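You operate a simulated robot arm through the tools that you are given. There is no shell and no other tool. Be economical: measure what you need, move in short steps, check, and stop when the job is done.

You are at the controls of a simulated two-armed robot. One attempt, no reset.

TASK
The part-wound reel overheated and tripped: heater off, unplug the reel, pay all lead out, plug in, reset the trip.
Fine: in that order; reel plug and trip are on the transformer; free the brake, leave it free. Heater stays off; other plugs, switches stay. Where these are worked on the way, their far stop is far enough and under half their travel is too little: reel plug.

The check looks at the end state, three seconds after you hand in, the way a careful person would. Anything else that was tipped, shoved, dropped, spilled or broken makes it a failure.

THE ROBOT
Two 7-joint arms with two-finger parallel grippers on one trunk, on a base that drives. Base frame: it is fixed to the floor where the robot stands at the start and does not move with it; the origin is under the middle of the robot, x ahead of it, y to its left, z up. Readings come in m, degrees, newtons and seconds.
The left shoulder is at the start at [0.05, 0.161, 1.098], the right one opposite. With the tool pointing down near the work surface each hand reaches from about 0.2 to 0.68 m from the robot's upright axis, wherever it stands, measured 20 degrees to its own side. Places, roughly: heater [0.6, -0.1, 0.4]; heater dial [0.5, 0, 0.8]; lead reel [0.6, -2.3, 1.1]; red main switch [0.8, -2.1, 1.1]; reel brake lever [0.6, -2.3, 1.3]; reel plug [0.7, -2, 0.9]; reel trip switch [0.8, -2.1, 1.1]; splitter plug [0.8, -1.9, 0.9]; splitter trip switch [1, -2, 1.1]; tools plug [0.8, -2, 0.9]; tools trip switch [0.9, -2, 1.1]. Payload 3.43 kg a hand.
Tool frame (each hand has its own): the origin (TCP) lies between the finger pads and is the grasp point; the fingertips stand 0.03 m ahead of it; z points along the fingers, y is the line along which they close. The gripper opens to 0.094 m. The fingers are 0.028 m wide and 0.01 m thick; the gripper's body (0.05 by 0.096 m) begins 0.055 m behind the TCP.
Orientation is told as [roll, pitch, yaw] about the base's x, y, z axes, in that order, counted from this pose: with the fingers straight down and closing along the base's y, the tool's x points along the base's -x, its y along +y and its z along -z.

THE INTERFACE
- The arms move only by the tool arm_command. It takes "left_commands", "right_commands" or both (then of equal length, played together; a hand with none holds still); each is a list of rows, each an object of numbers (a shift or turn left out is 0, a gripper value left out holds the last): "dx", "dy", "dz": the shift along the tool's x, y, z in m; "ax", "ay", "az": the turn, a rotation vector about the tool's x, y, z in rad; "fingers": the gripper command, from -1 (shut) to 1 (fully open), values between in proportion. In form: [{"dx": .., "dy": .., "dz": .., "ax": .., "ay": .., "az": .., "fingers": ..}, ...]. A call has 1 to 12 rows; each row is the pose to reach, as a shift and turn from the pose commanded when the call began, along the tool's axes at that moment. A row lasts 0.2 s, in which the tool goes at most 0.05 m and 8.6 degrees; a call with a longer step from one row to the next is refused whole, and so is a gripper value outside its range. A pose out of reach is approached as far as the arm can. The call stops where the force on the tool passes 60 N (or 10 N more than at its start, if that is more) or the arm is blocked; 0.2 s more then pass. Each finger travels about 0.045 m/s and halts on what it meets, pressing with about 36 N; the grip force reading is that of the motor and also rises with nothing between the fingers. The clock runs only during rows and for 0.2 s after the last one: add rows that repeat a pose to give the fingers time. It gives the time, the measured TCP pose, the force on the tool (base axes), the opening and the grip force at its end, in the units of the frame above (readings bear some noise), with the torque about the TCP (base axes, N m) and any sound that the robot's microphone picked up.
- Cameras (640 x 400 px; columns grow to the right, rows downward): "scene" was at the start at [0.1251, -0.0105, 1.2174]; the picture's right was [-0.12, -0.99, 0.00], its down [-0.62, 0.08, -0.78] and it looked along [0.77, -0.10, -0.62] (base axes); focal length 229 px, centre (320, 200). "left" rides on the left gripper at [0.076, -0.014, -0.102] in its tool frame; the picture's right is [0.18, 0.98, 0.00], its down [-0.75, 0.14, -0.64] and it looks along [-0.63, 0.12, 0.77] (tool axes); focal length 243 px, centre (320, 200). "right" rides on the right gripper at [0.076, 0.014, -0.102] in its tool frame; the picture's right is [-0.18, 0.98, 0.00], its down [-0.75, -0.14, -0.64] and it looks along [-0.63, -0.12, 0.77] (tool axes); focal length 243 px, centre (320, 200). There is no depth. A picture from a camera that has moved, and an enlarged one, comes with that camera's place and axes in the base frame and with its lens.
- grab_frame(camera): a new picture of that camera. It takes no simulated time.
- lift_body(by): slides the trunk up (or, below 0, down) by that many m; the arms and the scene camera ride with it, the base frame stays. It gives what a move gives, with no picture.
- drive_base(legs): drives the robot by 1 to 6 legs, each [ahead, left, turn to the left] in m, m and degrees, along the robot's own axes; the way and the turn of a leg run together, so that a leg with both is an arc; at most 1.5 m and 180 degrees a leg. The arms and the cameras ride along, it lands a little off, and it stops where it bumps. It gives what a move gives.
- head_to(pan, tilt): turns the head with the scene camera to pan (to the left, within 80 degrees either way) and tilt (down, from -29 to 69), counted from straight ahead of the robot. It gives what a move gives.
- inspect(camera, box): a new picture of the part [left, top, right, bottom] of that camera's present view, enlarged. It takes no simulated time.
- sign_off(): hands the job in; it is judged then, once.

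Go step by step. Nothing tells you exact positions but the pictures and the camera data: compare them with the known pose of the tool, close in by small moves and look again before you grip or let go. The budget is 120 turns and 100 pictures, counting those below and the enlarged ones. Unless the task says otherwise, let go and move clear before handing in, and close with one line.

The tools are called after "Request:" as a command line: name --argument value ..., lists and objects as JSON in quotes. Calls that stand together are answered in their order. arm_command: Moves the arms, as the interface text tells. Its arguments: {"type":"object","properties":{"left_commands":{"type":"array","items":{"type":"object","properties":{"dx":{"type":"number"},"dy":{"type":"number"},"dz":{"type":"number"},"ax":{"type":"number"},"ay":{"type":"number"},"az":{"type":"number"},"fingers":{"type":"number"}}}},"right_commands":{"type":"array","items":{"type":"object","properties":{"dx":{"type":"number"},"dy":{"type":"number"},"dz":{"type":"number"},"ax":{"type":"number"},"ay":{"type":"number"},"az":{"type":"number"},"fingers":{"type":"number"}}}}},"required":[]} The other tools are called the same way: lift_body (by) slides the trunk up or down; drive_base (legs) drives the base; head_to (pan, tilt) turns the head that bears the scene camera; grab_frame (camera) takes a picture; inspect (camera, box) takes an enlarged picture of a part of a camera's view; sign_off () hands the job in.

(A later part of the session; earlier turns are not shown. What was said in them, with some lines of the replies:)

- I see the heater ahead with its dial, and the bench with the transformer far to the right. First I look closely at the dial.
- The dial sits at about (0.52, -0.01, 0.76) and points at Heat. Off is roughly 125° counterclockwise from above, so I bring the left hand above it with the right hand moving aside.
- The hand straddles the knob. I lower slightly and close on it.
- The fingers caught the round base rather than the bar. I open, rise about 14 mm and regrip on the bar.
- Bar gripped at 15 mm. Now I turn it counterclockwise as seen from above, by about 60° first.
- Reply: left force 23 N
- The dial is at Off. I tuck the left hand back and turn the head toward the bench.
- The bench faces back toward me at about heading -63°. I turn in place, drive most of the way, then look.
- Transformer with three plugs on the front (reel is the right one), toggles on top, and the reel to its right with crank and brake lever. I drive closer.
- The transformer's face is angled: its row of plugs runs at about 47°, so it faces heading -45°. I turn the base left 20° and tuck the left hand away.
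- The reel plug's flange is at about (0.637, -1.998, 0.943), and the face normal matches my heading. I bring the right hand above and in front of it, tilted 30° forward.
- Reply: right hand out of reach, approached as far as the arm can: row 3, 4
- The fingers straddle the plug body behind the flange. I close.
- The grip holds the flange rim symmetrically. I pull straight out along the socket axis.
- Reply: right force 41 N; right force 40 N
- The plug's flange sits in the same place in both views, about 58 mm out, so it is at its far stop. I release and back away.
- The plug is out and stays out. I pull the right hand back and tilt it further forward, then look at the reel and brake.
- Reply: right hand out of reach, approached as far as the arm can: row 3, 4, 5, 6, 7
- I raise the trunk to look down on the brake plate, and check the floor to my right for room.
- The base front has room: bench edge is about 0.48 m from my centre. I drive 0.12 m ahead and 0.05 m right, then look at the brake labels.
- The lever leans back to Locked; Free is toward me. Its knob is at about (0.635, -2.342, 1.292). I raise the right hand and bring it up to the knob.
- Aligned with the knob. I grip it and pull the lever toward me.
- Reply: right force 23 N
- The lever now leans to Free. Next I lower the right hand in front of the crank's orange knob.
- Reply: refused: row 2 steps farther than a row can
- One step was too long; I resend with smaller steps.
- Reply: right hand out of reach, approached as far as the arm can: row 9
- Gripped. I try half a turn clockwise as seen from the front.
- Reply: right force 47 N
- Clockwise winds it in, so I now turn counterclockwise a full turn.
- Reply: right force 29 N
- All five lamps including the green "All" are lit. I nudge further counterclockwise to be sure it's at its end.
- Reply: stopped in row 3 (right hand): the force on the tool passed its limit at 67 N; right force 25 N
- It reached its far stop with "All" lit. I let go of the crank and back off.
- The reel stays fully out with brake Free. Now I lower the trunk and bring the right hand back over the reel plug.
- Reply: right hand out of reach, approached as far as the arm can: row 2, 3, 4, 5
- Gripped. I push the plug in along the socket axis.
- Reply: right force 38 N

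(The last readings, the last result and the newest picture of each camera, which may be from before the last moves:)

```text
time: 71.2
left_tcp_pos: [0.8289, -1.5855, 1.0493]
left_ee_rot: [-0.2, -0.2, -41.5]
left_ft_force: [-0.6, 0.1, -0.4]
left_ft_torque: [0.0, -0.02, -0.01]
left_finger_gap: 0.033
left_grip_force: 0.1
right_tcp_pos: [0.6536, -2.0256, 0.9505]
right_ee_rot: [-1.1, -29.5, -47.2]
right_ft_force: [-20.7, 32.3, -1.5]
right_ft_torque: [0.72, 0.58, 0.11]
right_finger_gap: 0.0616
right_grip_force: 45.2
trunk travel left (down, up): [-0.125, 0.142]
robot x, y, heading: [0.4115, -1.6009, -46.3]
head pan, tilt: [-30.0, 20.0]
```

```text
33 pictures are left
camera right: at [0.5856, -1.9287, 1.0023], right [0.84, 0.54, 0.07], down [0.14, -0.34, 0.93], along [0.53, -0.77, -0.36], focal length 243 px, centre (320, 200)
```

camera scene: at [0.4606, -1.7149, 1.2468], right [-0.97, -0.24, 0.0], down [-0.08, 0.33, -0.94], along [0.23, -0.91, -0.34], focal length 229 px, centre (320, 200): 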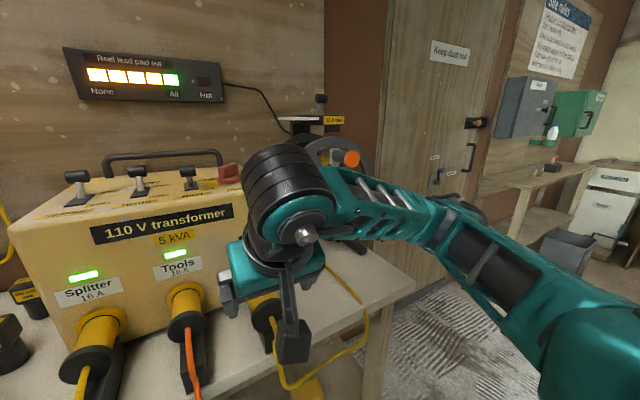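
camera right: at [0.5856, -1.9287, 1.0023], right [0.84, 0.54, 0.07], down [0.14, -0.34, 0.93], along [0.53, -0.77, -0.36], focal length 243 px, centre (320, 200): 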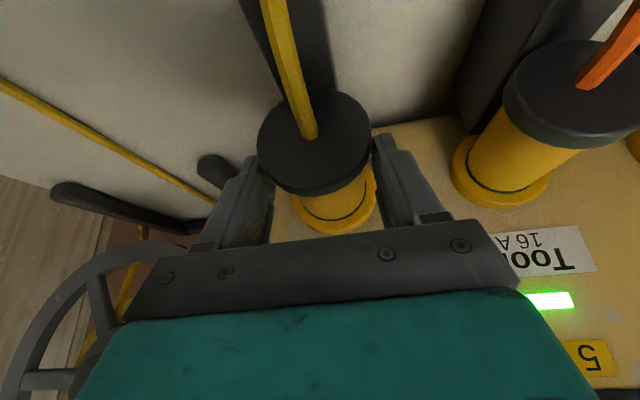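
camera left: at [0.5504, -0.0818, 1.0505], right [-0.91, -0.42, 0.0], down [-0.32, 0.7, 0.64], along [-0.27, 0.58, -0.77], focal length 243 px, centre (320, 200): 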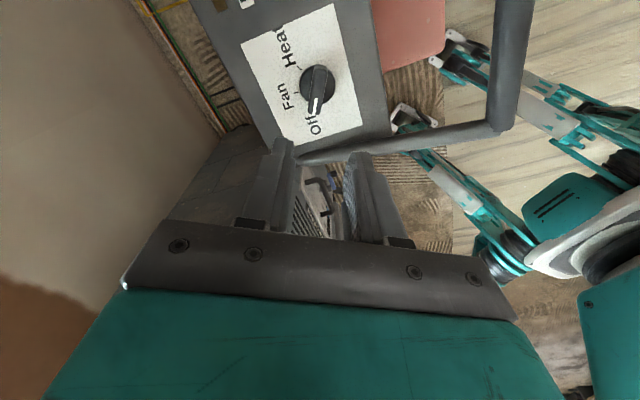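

Request:
arm_command --right_commands '[{"dx": -0.005, "dz": 0.003}, {"dx": -0.01, "dz": 0.006}]'

Request:
arm_command --right_commands '[{"fingers": 1}, {}, {}, {"dz": -0.035}, {"dz": -0.08}, {"dz": -0.12}]'

Request:
grab_frame --camera "right"

```text
time: 71.8
left_tcp_pos: [0.8281, -1.5849, 1.0492]
left_ee_rot: [-0.1, -0.4, -41.6]
left_ft_force: [0.1, -0.3, -1.4]
left_ft_torque: [0.0, -0.01, 0.0]
left_finger_gap: 0.0332
left_grip_force: 0.1
right_tcp_pos: [0.662, -2.0312, 0.9538]
right_ee_rot: [-1.2, -29.8, -47.3]
right_ft_force: [-20.6, 31.2, 17.1]
right_ft_torque: [0.91, 0.56, 0.63]
right_finger_gap: 0.0517
right_grip_force: 45.1
trunk travel left (down, up): [-0.125, 0.142]
robot x, y, heading: [0.41, -1.5981, -46.2]
head pan, tilt: [-30.0, 20.0]
```

```text
time: 73.2
left_tcp_pos: [0.8302, -1.5882, 1.0477]
left_ee_rot: [0.0, 0.0, -41.5]
left_ft_force: [0.6, 0.6, 0.0]
left_ft_torque: [-0.01, -0.02, 0.0]
left_finger_gap: 0.0324
left_grip_force: 0.0
right_tcp_pos: [0.6242, -1.9913, 1.0564]
right_ee_rot: [-1.1, -30.0, -47.8]
right_ft_force: [0.4, -0.3, 0.1]
right_ft_torque: [0.02, 0.03, 0.01]
right_finger_gap: 0.0939
right_grip_force: 0.1
trunk travel left (down, up): [-0.125, 0.142]
robot x, y, heading: [0.4091, -1.5931, -46.0]
head pan, tilt: [-30.0, 20.0]
```

```text
32 pictures are left
camera right: at [0.5564, -1.894, 1.1069], right [0.84, 0.54, 0.08], down [0.13, -0.33, 0.94], along [0.53, -0.78, -0.35], focal length 243 px, centre (320, 200)
```

right: 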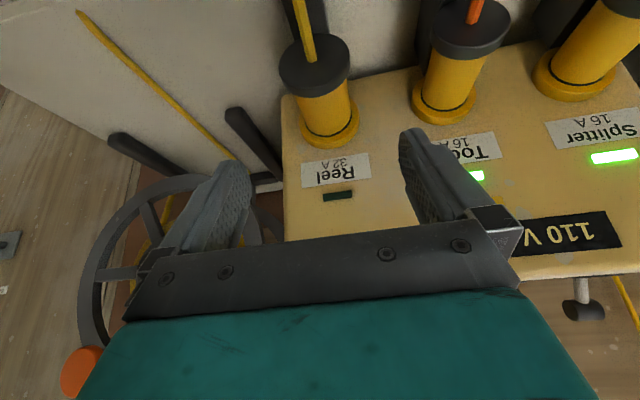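

Request:
inspect --camera "right" --box '[270, 0, 520, 160]'

Request:
inspect --camera "scene" --box '[0, 140, 270, 260]'

```text
2.50 times, centred on (395, 80) of right
camera zoom: at [0.5564, -1.894, 1.1069], right [0.84, 0.54, 0.08], down [0.13, -0.33, 0.94], along [0.53, -0.78, -0.35], focal length 606 px, centre (132, 500)
```

zoom: 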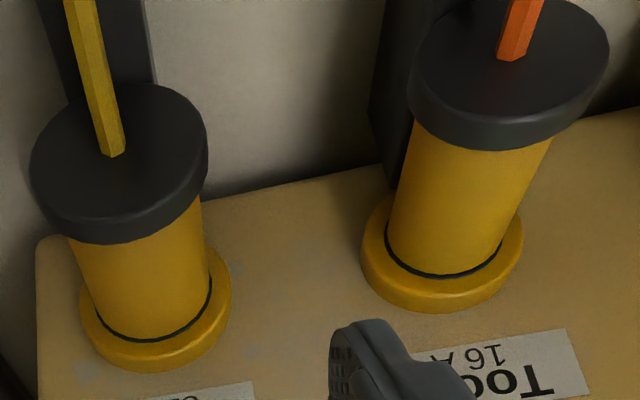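

```text
2.37 times, centred on (135, 200) of scene
camera zoom: at [0.4606, -1.7146, 1.2468], right [-0.97, -0.24, 0.0], down [-0.08, 0.33, -0.94], along [0.23, -0.91, -0.34], focal length 544 px, centre (758, 200)
```

zoom: 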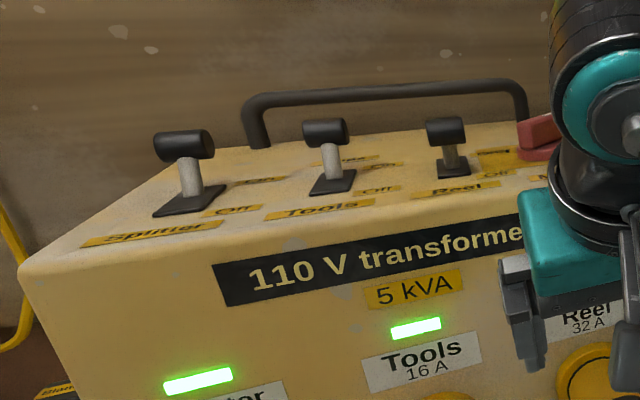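

The reel plug is seated like the tools plug. Now the reel trip toggle at about (0.808, -2.07, 1.15): I raise the right hand over to it with 45° tilt.

Request:
arm_command --right_commands '[{"dx": 0.011, "dz": -0.041, "fingers": 0.2}, {"dx": -0.0115, "dz": -0.08, "dy": 0.01}, {"dx": -0.0402, "dz": -0.1096, "dy": 0.03, "ay": -0.06}, {"dx": -0.075, "dz": -0.13, "dy": 0.045, "ay": -0.12, "ax": -0.008, "az": -0.015}, {"dx": -0.1128, "dz": -0.1254, "dy": 0.06, "ay": -0.18, "ax": -0.0175, "az": -0.03}, {"dx": -0.1518, "dz": -0.1029, "dy": 0.075, "ay": -0.24, "ax": -0.0175, "az": -0.03}, {"dx": -0.1829, "dz": -0.0768, "dy": 0.078, "ay": -0.262, "ax": -0.0175, "az": -0.03}, {"dx": -0.1829, "dz": -0.0768, "dy": 0.078, "ay": -0.262, "ax": -0.0175, "az": -0.03}]'

Request:
grab_frame --camera "right"

Request:
head_to --pan 0 --tilt 20

Request:
grab_frame --camera "scene"

```text
time: 75.0
left_tcp_pos: [0.8304, -1.5885, 1.0481]
left_ee_rot: [0.0, -0.1, -41.5]
left_ft_force: [-0.6, -0.5, -0.8]
left_ft_torque: [0.03, -0.01, 0.0]
left_finger_gap: 0.033
left_grip_force: 0.1
right_tcp_pos: [0.7665, -2.0298, 1.2156]
right_ee_rot: [-1.8, -45.1, -45.2]
right_ft_force: [0.8, -0.1, -0.1]
right_ft_torque: [0.0, 0.05, 0.0]
right_finger_gap: 0.0563
right_grip_force: 0.1
trunk travel left (down, up): [-0.125, 0.142]
robot x, y, heading: [0.4102, -1.5953, -46.3]
head pan, tilt: [-30.0, 20.0]
```

```text
29 pictures are left
camera right: at [0.69, -1.9282, 1.2342], right [0.8, 0.59, 0.11], down [-0.03, -0.14, 0.99], along [0.6, -0.8, -0.09], focal length 243 px, centre (320, 200)
```

right: 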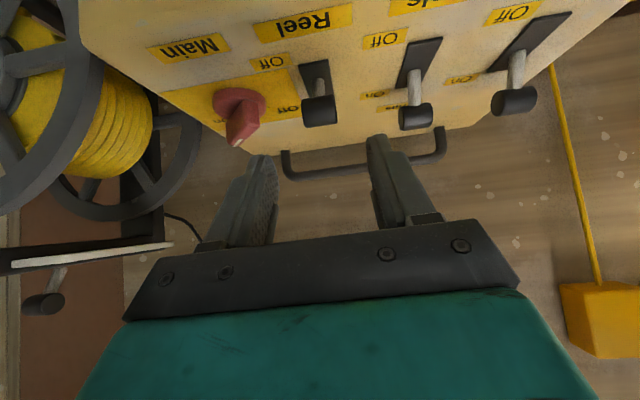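

```text
time: 76.0
left_tcp_pos: [0.8298, -1.5878, 1.048]
left_ee_rot: [-0.1, 0.1, -41.6]
left_ft_force: [0.2, -0.3, -1.3]
left_ft_torque: [-0.01, -0.01, 0.0]
left_finger_gap: 0.0328
left_grip_force: 0.1
right_tcp_pos: [0.7677, -2.0286, 1.2157]
right_ee_rot: [-1.7, -45.0, -45.2]
right_ft_force: [-0.2, 0.1, 0.0]
right_ft_torque: [-0.01, -0.03, 0.03]
right_finger_gap: 0.0564
right_grip_force: 0.0
trunk travel left (down, up): [-0.125, 0.142]
robot x, y, heading: [0.4103, -1.5921, -46.0]
head pan, tilt: [0.0, 20.0]
```

```text
28 pictures are left
camera scene: at [0.5028, -1.6916, 1.2468], right [-0.72, -0.69, 0.0], down [-0.24, 0.25, -0.94], along [0.65, -0.68, -0.34], focal length 229 px, centre (320, 200)
```

scene: 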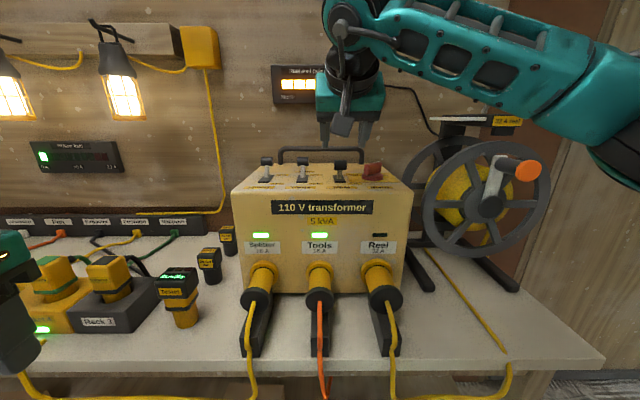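

Request:
inspect --camera "scene" --box '[230, 100, 430, 220]'

Request:
inspect --camera "right" --box '[190, 0, 490, 180]'

```text
3.20 times, centred on (330, 160) of scene
camera zoom: at [0.5028, -1.6916, 1.2468], right [-0.72, -0.69, 0.0], down [-0.24, 0.25, -0.94], along [0.65, -0.68, -0.34], focal length 734 px, centre (288, 328)
```

zoom: 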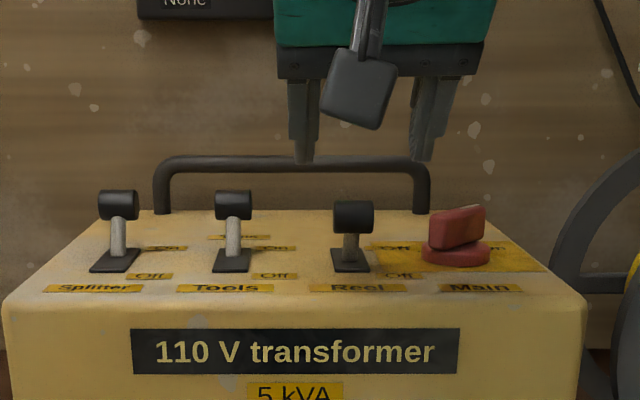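

```text
2.13 times, centred on (340, 90) of right
camera zoom: at [0.6897, -1.9281, 1.2341], right [0.8, 0.59, 0.11], down [-0.03, -0.14, 0.99], along [0.6, -0.8, -0.09], focal length 518 px, centre (277, 435)
```

zoom: 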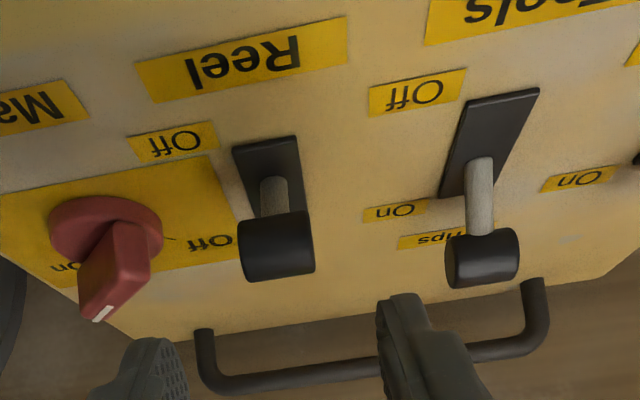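

The reel toggle leans toward Off; its knob is at (0.796, -2.059, 1.155). I come down onto it.

Request:
arm_command --right_commands '[{"dx": 0.0136, "dz": 0.02}, {"dx": 0.0136, "dz": 0.05}, {"dx": 0.0136, "dz": 0.0716}, {"dx": 0.0136, "dz": 0.0716}]'

Request:
grab_frame --camera "right"

Request:
inspect --camera "scene" --box '[230, 100, 430, 220]'

```text
time: 77.0
left_tcp_pos: [0.8307, -1.5888, 1.0494]
left_ee_rot: [0.0, -0.1, -41.5]
left_ft_force: [0.4, -0.2, 0.3]
left_ft_torque: [0.0, 0.05, -0.01]
left_finger_gap: 0.0329
left_grip_force: 0.1
right_tcp_pos: [0.7954, -2.0583, 1.1519]
right_ee_rot: [-1.7, -45.0, -45.2]
right_ft_force: [-1.2, 0.0, 0.1]
right_ft_torque: [0.01, 0.01, -0.01]
right_finger_gap: 0.0564
right_grip_force: 0.1
trunk travel left (down, up): [-0.125, 0.142]
robot x, y, heading: [0.4075, -1.5937, -45.9]
head pan, tilt: [0.0, 20.0]
```

```text
25 pictures are left
camera right: at [0.7169, -1.9573, 1.1699], right [0.8, 0.59, 0.11], down [-0.03, -0.14, 0.99], along [0.6, -0.8, -0.09], focal length 243 px, centre (320, 200)
```

right: 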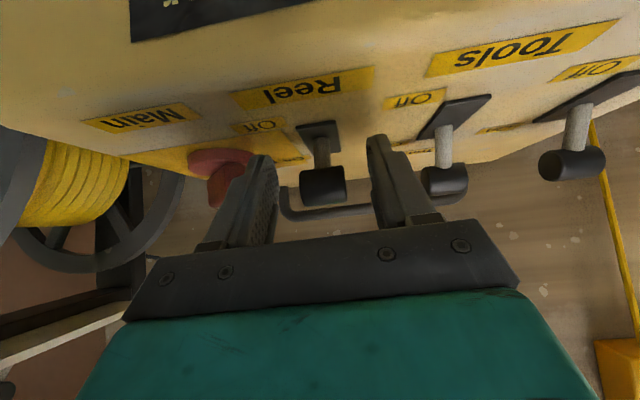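

```text
3.20 times, centred on (330, 160) of scene
camera zoom: at [0.5028, -1.6915, 1.2468], right [-0.72, -0.69, 0.0], down [-0.24, 0.25, -0.94], along [0.65, -0.68, -0.34], focal length 734 px, centre (288, 328)
```

zoom: 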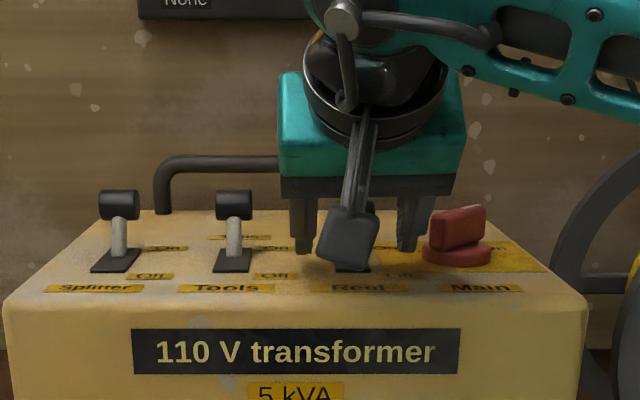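

Request:
arm_command --right_commands '[{"fingers": -1}, {}, {}, {"dx": -0.0085, "dz": 0.0057}, {"dx": -0.0163, "dz": 0.012}, {"dx": -0.0226, "dz": 0.0198}, {"dx": -0.0283, "dz": 0.0283}, {"dx": -0.0311, "dz": 0.0354}]'

Request:
inspect --camera "scene" --box '[220, 100, 440, 260]'

Request:
grab_frame --camera "right"

```text
time: 78.8
left_tcp_pos: [0.8272, -1.5852, 1.051]
left_ee_rot: [-0.1, -0.2, -41.4]
left_ft_force: [-0.1, -0.1, -0.5]
left_ft_torque: [-0.03, 0.0, 0.01]
left_finger_gap: 0.0329
left_grip_force: 0.1
right_tcp_pos: [0.8276, -2.09, 1.158]
right_ee_rot: [-1.3, -45.9, -45.2]
right_ft_force: [-10.1, 15.9, 27.8]
right_ft_torque: [1.53, 0.17, 0.43]
right_finger_gap: 0.0261
right_grip_force: 44.8
trunk travel left (down, up): [-0.125, 0.142]
robot x, y, heading: [0.4107, -1.5931, -45.7]
head pan, tilt: [0.0, 20.0]
```

```text
2.50 times, centred on (330, 180) of scene
camera zoom: at [0.4999, -1.6875, 1.2478], right [-0.72, -0.69, 0.0], down [-0.23, 0.24, -0.94], along [0.65, -0.68, -0.34], focal length 573 px, centre (295, 250)
```

zoom: 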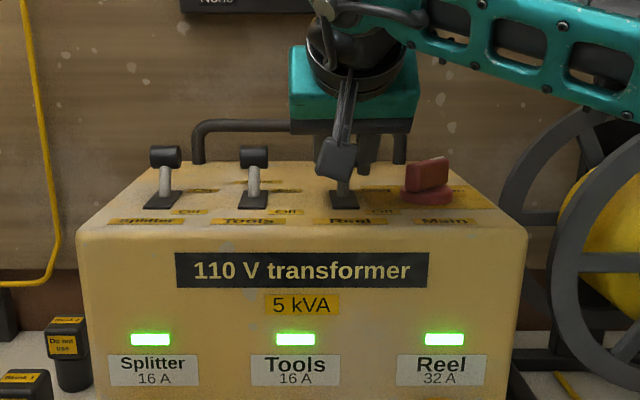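

```text
22 pictures are left
camera right: at [0.7474, -1.9885, 1.1746], right [0.8, 0.59, 0.12], down [-0.05, -0.13, 0.99], along [0.6, -0.8, -0.08], focal length 243 px, centre (320, 200)
```

right: 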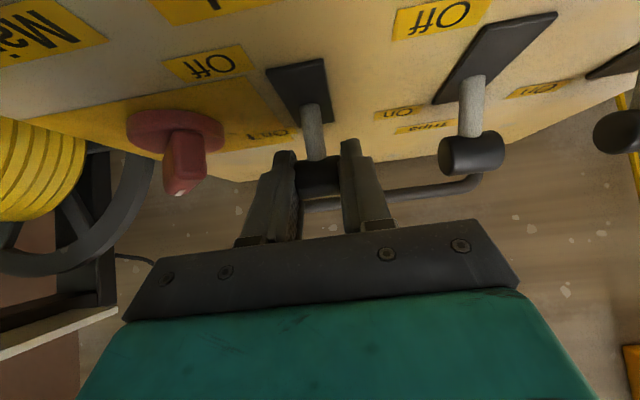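

The Reel lamp is now green, so the trip is reset. I release, withdraw upward and back, and check everything.

Request:
arm_command --right_commands '[{"fingers": -0.1}, {}, {"dz": -0.03}, {"dz": -0.07}, {"dz": -0.11}, {"dz": -0.13, "dx": 0.03}, {"dz": -0.16, "dx": 0.06}, {"dz": -0.19, "dx": 0.08}]'

Request:
grab_frame --camera "scene"

Request:
inspect --camera "scene" --box '[220, 40, 560, 260]'

Request:
inspect --camera "scene" --box '[220, 130, 430, 320]'

```text
time: 80.6
left_tcp_pos: [0.8313, -1.588, 1.0483]
left_ee_rot: [0.0, 0.0, -41.5]
left_ft_force: [-0.6, 0.0, 0.0]
left_ft_torque: [-0.02, -0.01, 0.03]
left_finger_gap: 0.0328
left_grip_force: 0.0
right_tcp_pos: [0.6985, -1.9499, 1.2247]
right_ee_rot: [-1.7, -45.0, -45.1]
right_ft_force: [0.8, -0.1, 1.1]
right_ft_torque: [0.0, -0.02, -0.02]
right_finger_gap: 0.0425
right_grip_force: 0.0
trunk travel left (down, up): [-0.125, 0.142]
robot x, y, heading: [0.4134, -1.5933, -46.0]
head pan, tilt: [0.0, 20.0]
```

```text
21 pictures are left
camera scene: at [0.5027, -1.6913, 1.2469], right [-0.72, -0.69, 0.0], down [-0.24, 0.25, -0.94], along [0.65, -0.68, -0.34], focal length 229 px, centre (320, 200)
```

scene: 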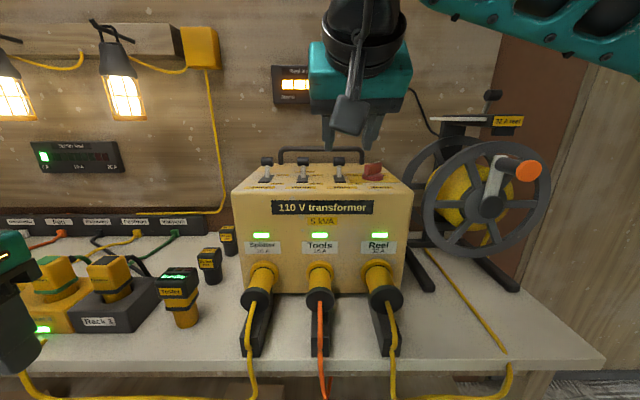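

```text
1.82 times, centred on (390, 150) of scene
camera zoom: at [0.5027, -1.6913, 1.2469], right [-0.72, -0.69, 0.0], down [-0.24, 0.25, -0.94], along [0.65, -0.68, -0.34], focal length 417 px, centre (193, 291)
```

zoom: 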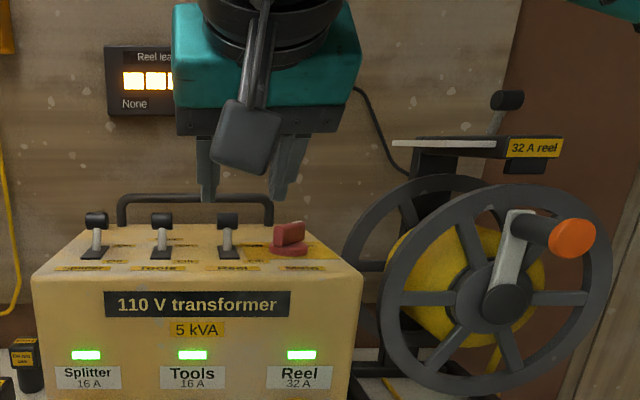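

```text
2.11 times, centred on (325, 225) of scene
camera zoom: at [0.5027, -1.6913, 1.2469], right [-0.72, -0.69, 0.0], down [-0.24, 0.25, -0.94], along [0.65, -0.68, -0.34], focal length 483 px, centre (310, 147)
```

zoom: 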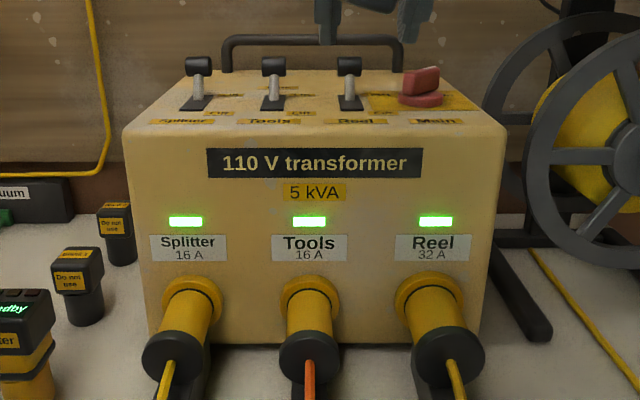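

Everything looks right. I retract the hand further and check the gauge one last time.

Request:
arm_command --right_commands '[{"dx": 0.03, "dz": -0.03, "dy": -0.01}, {"dx": 0.055, "dz": -0.06, "dy": -0.03}, {"dx": 0.07, "dz": -0.08, "dy": -0.06}, {"dx": 0.07, "dz": -0.08, "dy": -0.1}]'

Request:
grab_frame --camera "scene"

```text
time: 81.6
left_tcp_pos: [0.8304, -1.5885, 1.0482]
left_ee_rot: [0.0, 0.0, -41.5]
left_ft_force: [-0.6, 0.2, -0.1]
left_ft_torque: [0.02, -0.01, 0.01]
left_finger_gap: 0.0329
left_grip_force: 0.1
right_tcp_pos: [0.5489, -1.9459, 1.233]
right_ee_rot: [-1.7, -45.0, -45.0]
right_ft_force: [-0.5, -0.2, 0.1]
right_ft_torque: [0.0, -0.01, 0.0]
right_finger_gap: 0.0424
right_grip_force: 0.1
trunk travel left (down, up): [-0.125, 0.142]
robot x, y, heading: [0.4115, -1.5949, -45.8]
head pan, tilt: [0.0, 20.0]
```

```text
18 pictures are left
camera scene: at [0.5024, -1.6921, 1.2468], right [-0.72, -0.69, 0.0], down [-0.24, 0.25, -0.94], along [0.65, -0.68, -0.34], focal length 229 px, centre (320, 200)
```

scene: 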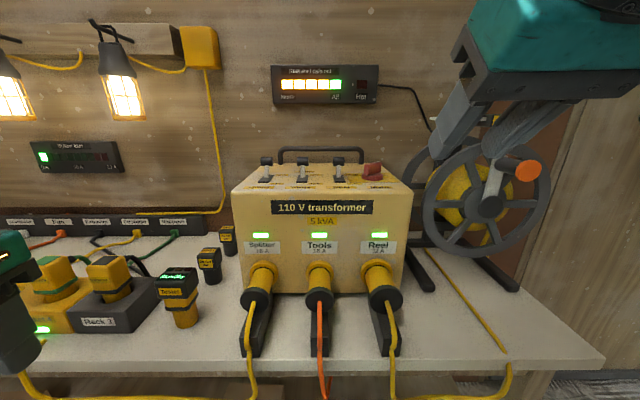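

The gauge shows all the lead paid out, the Hot lamp is dark, the reel plug is in, and the Reel lamp is green. Both hands are clear, so I hand in.

Request:
sign_off

```text
The job is handed in.
```

The job is handed in. In the order asked, I turned the heater off, unplugged the reel, freed its brake and left it free, paid all the lead out, plugged the reel back in and reset its trip. While finding the pay-out direction I first wound the lead fully in, then paid it all out to the stop.
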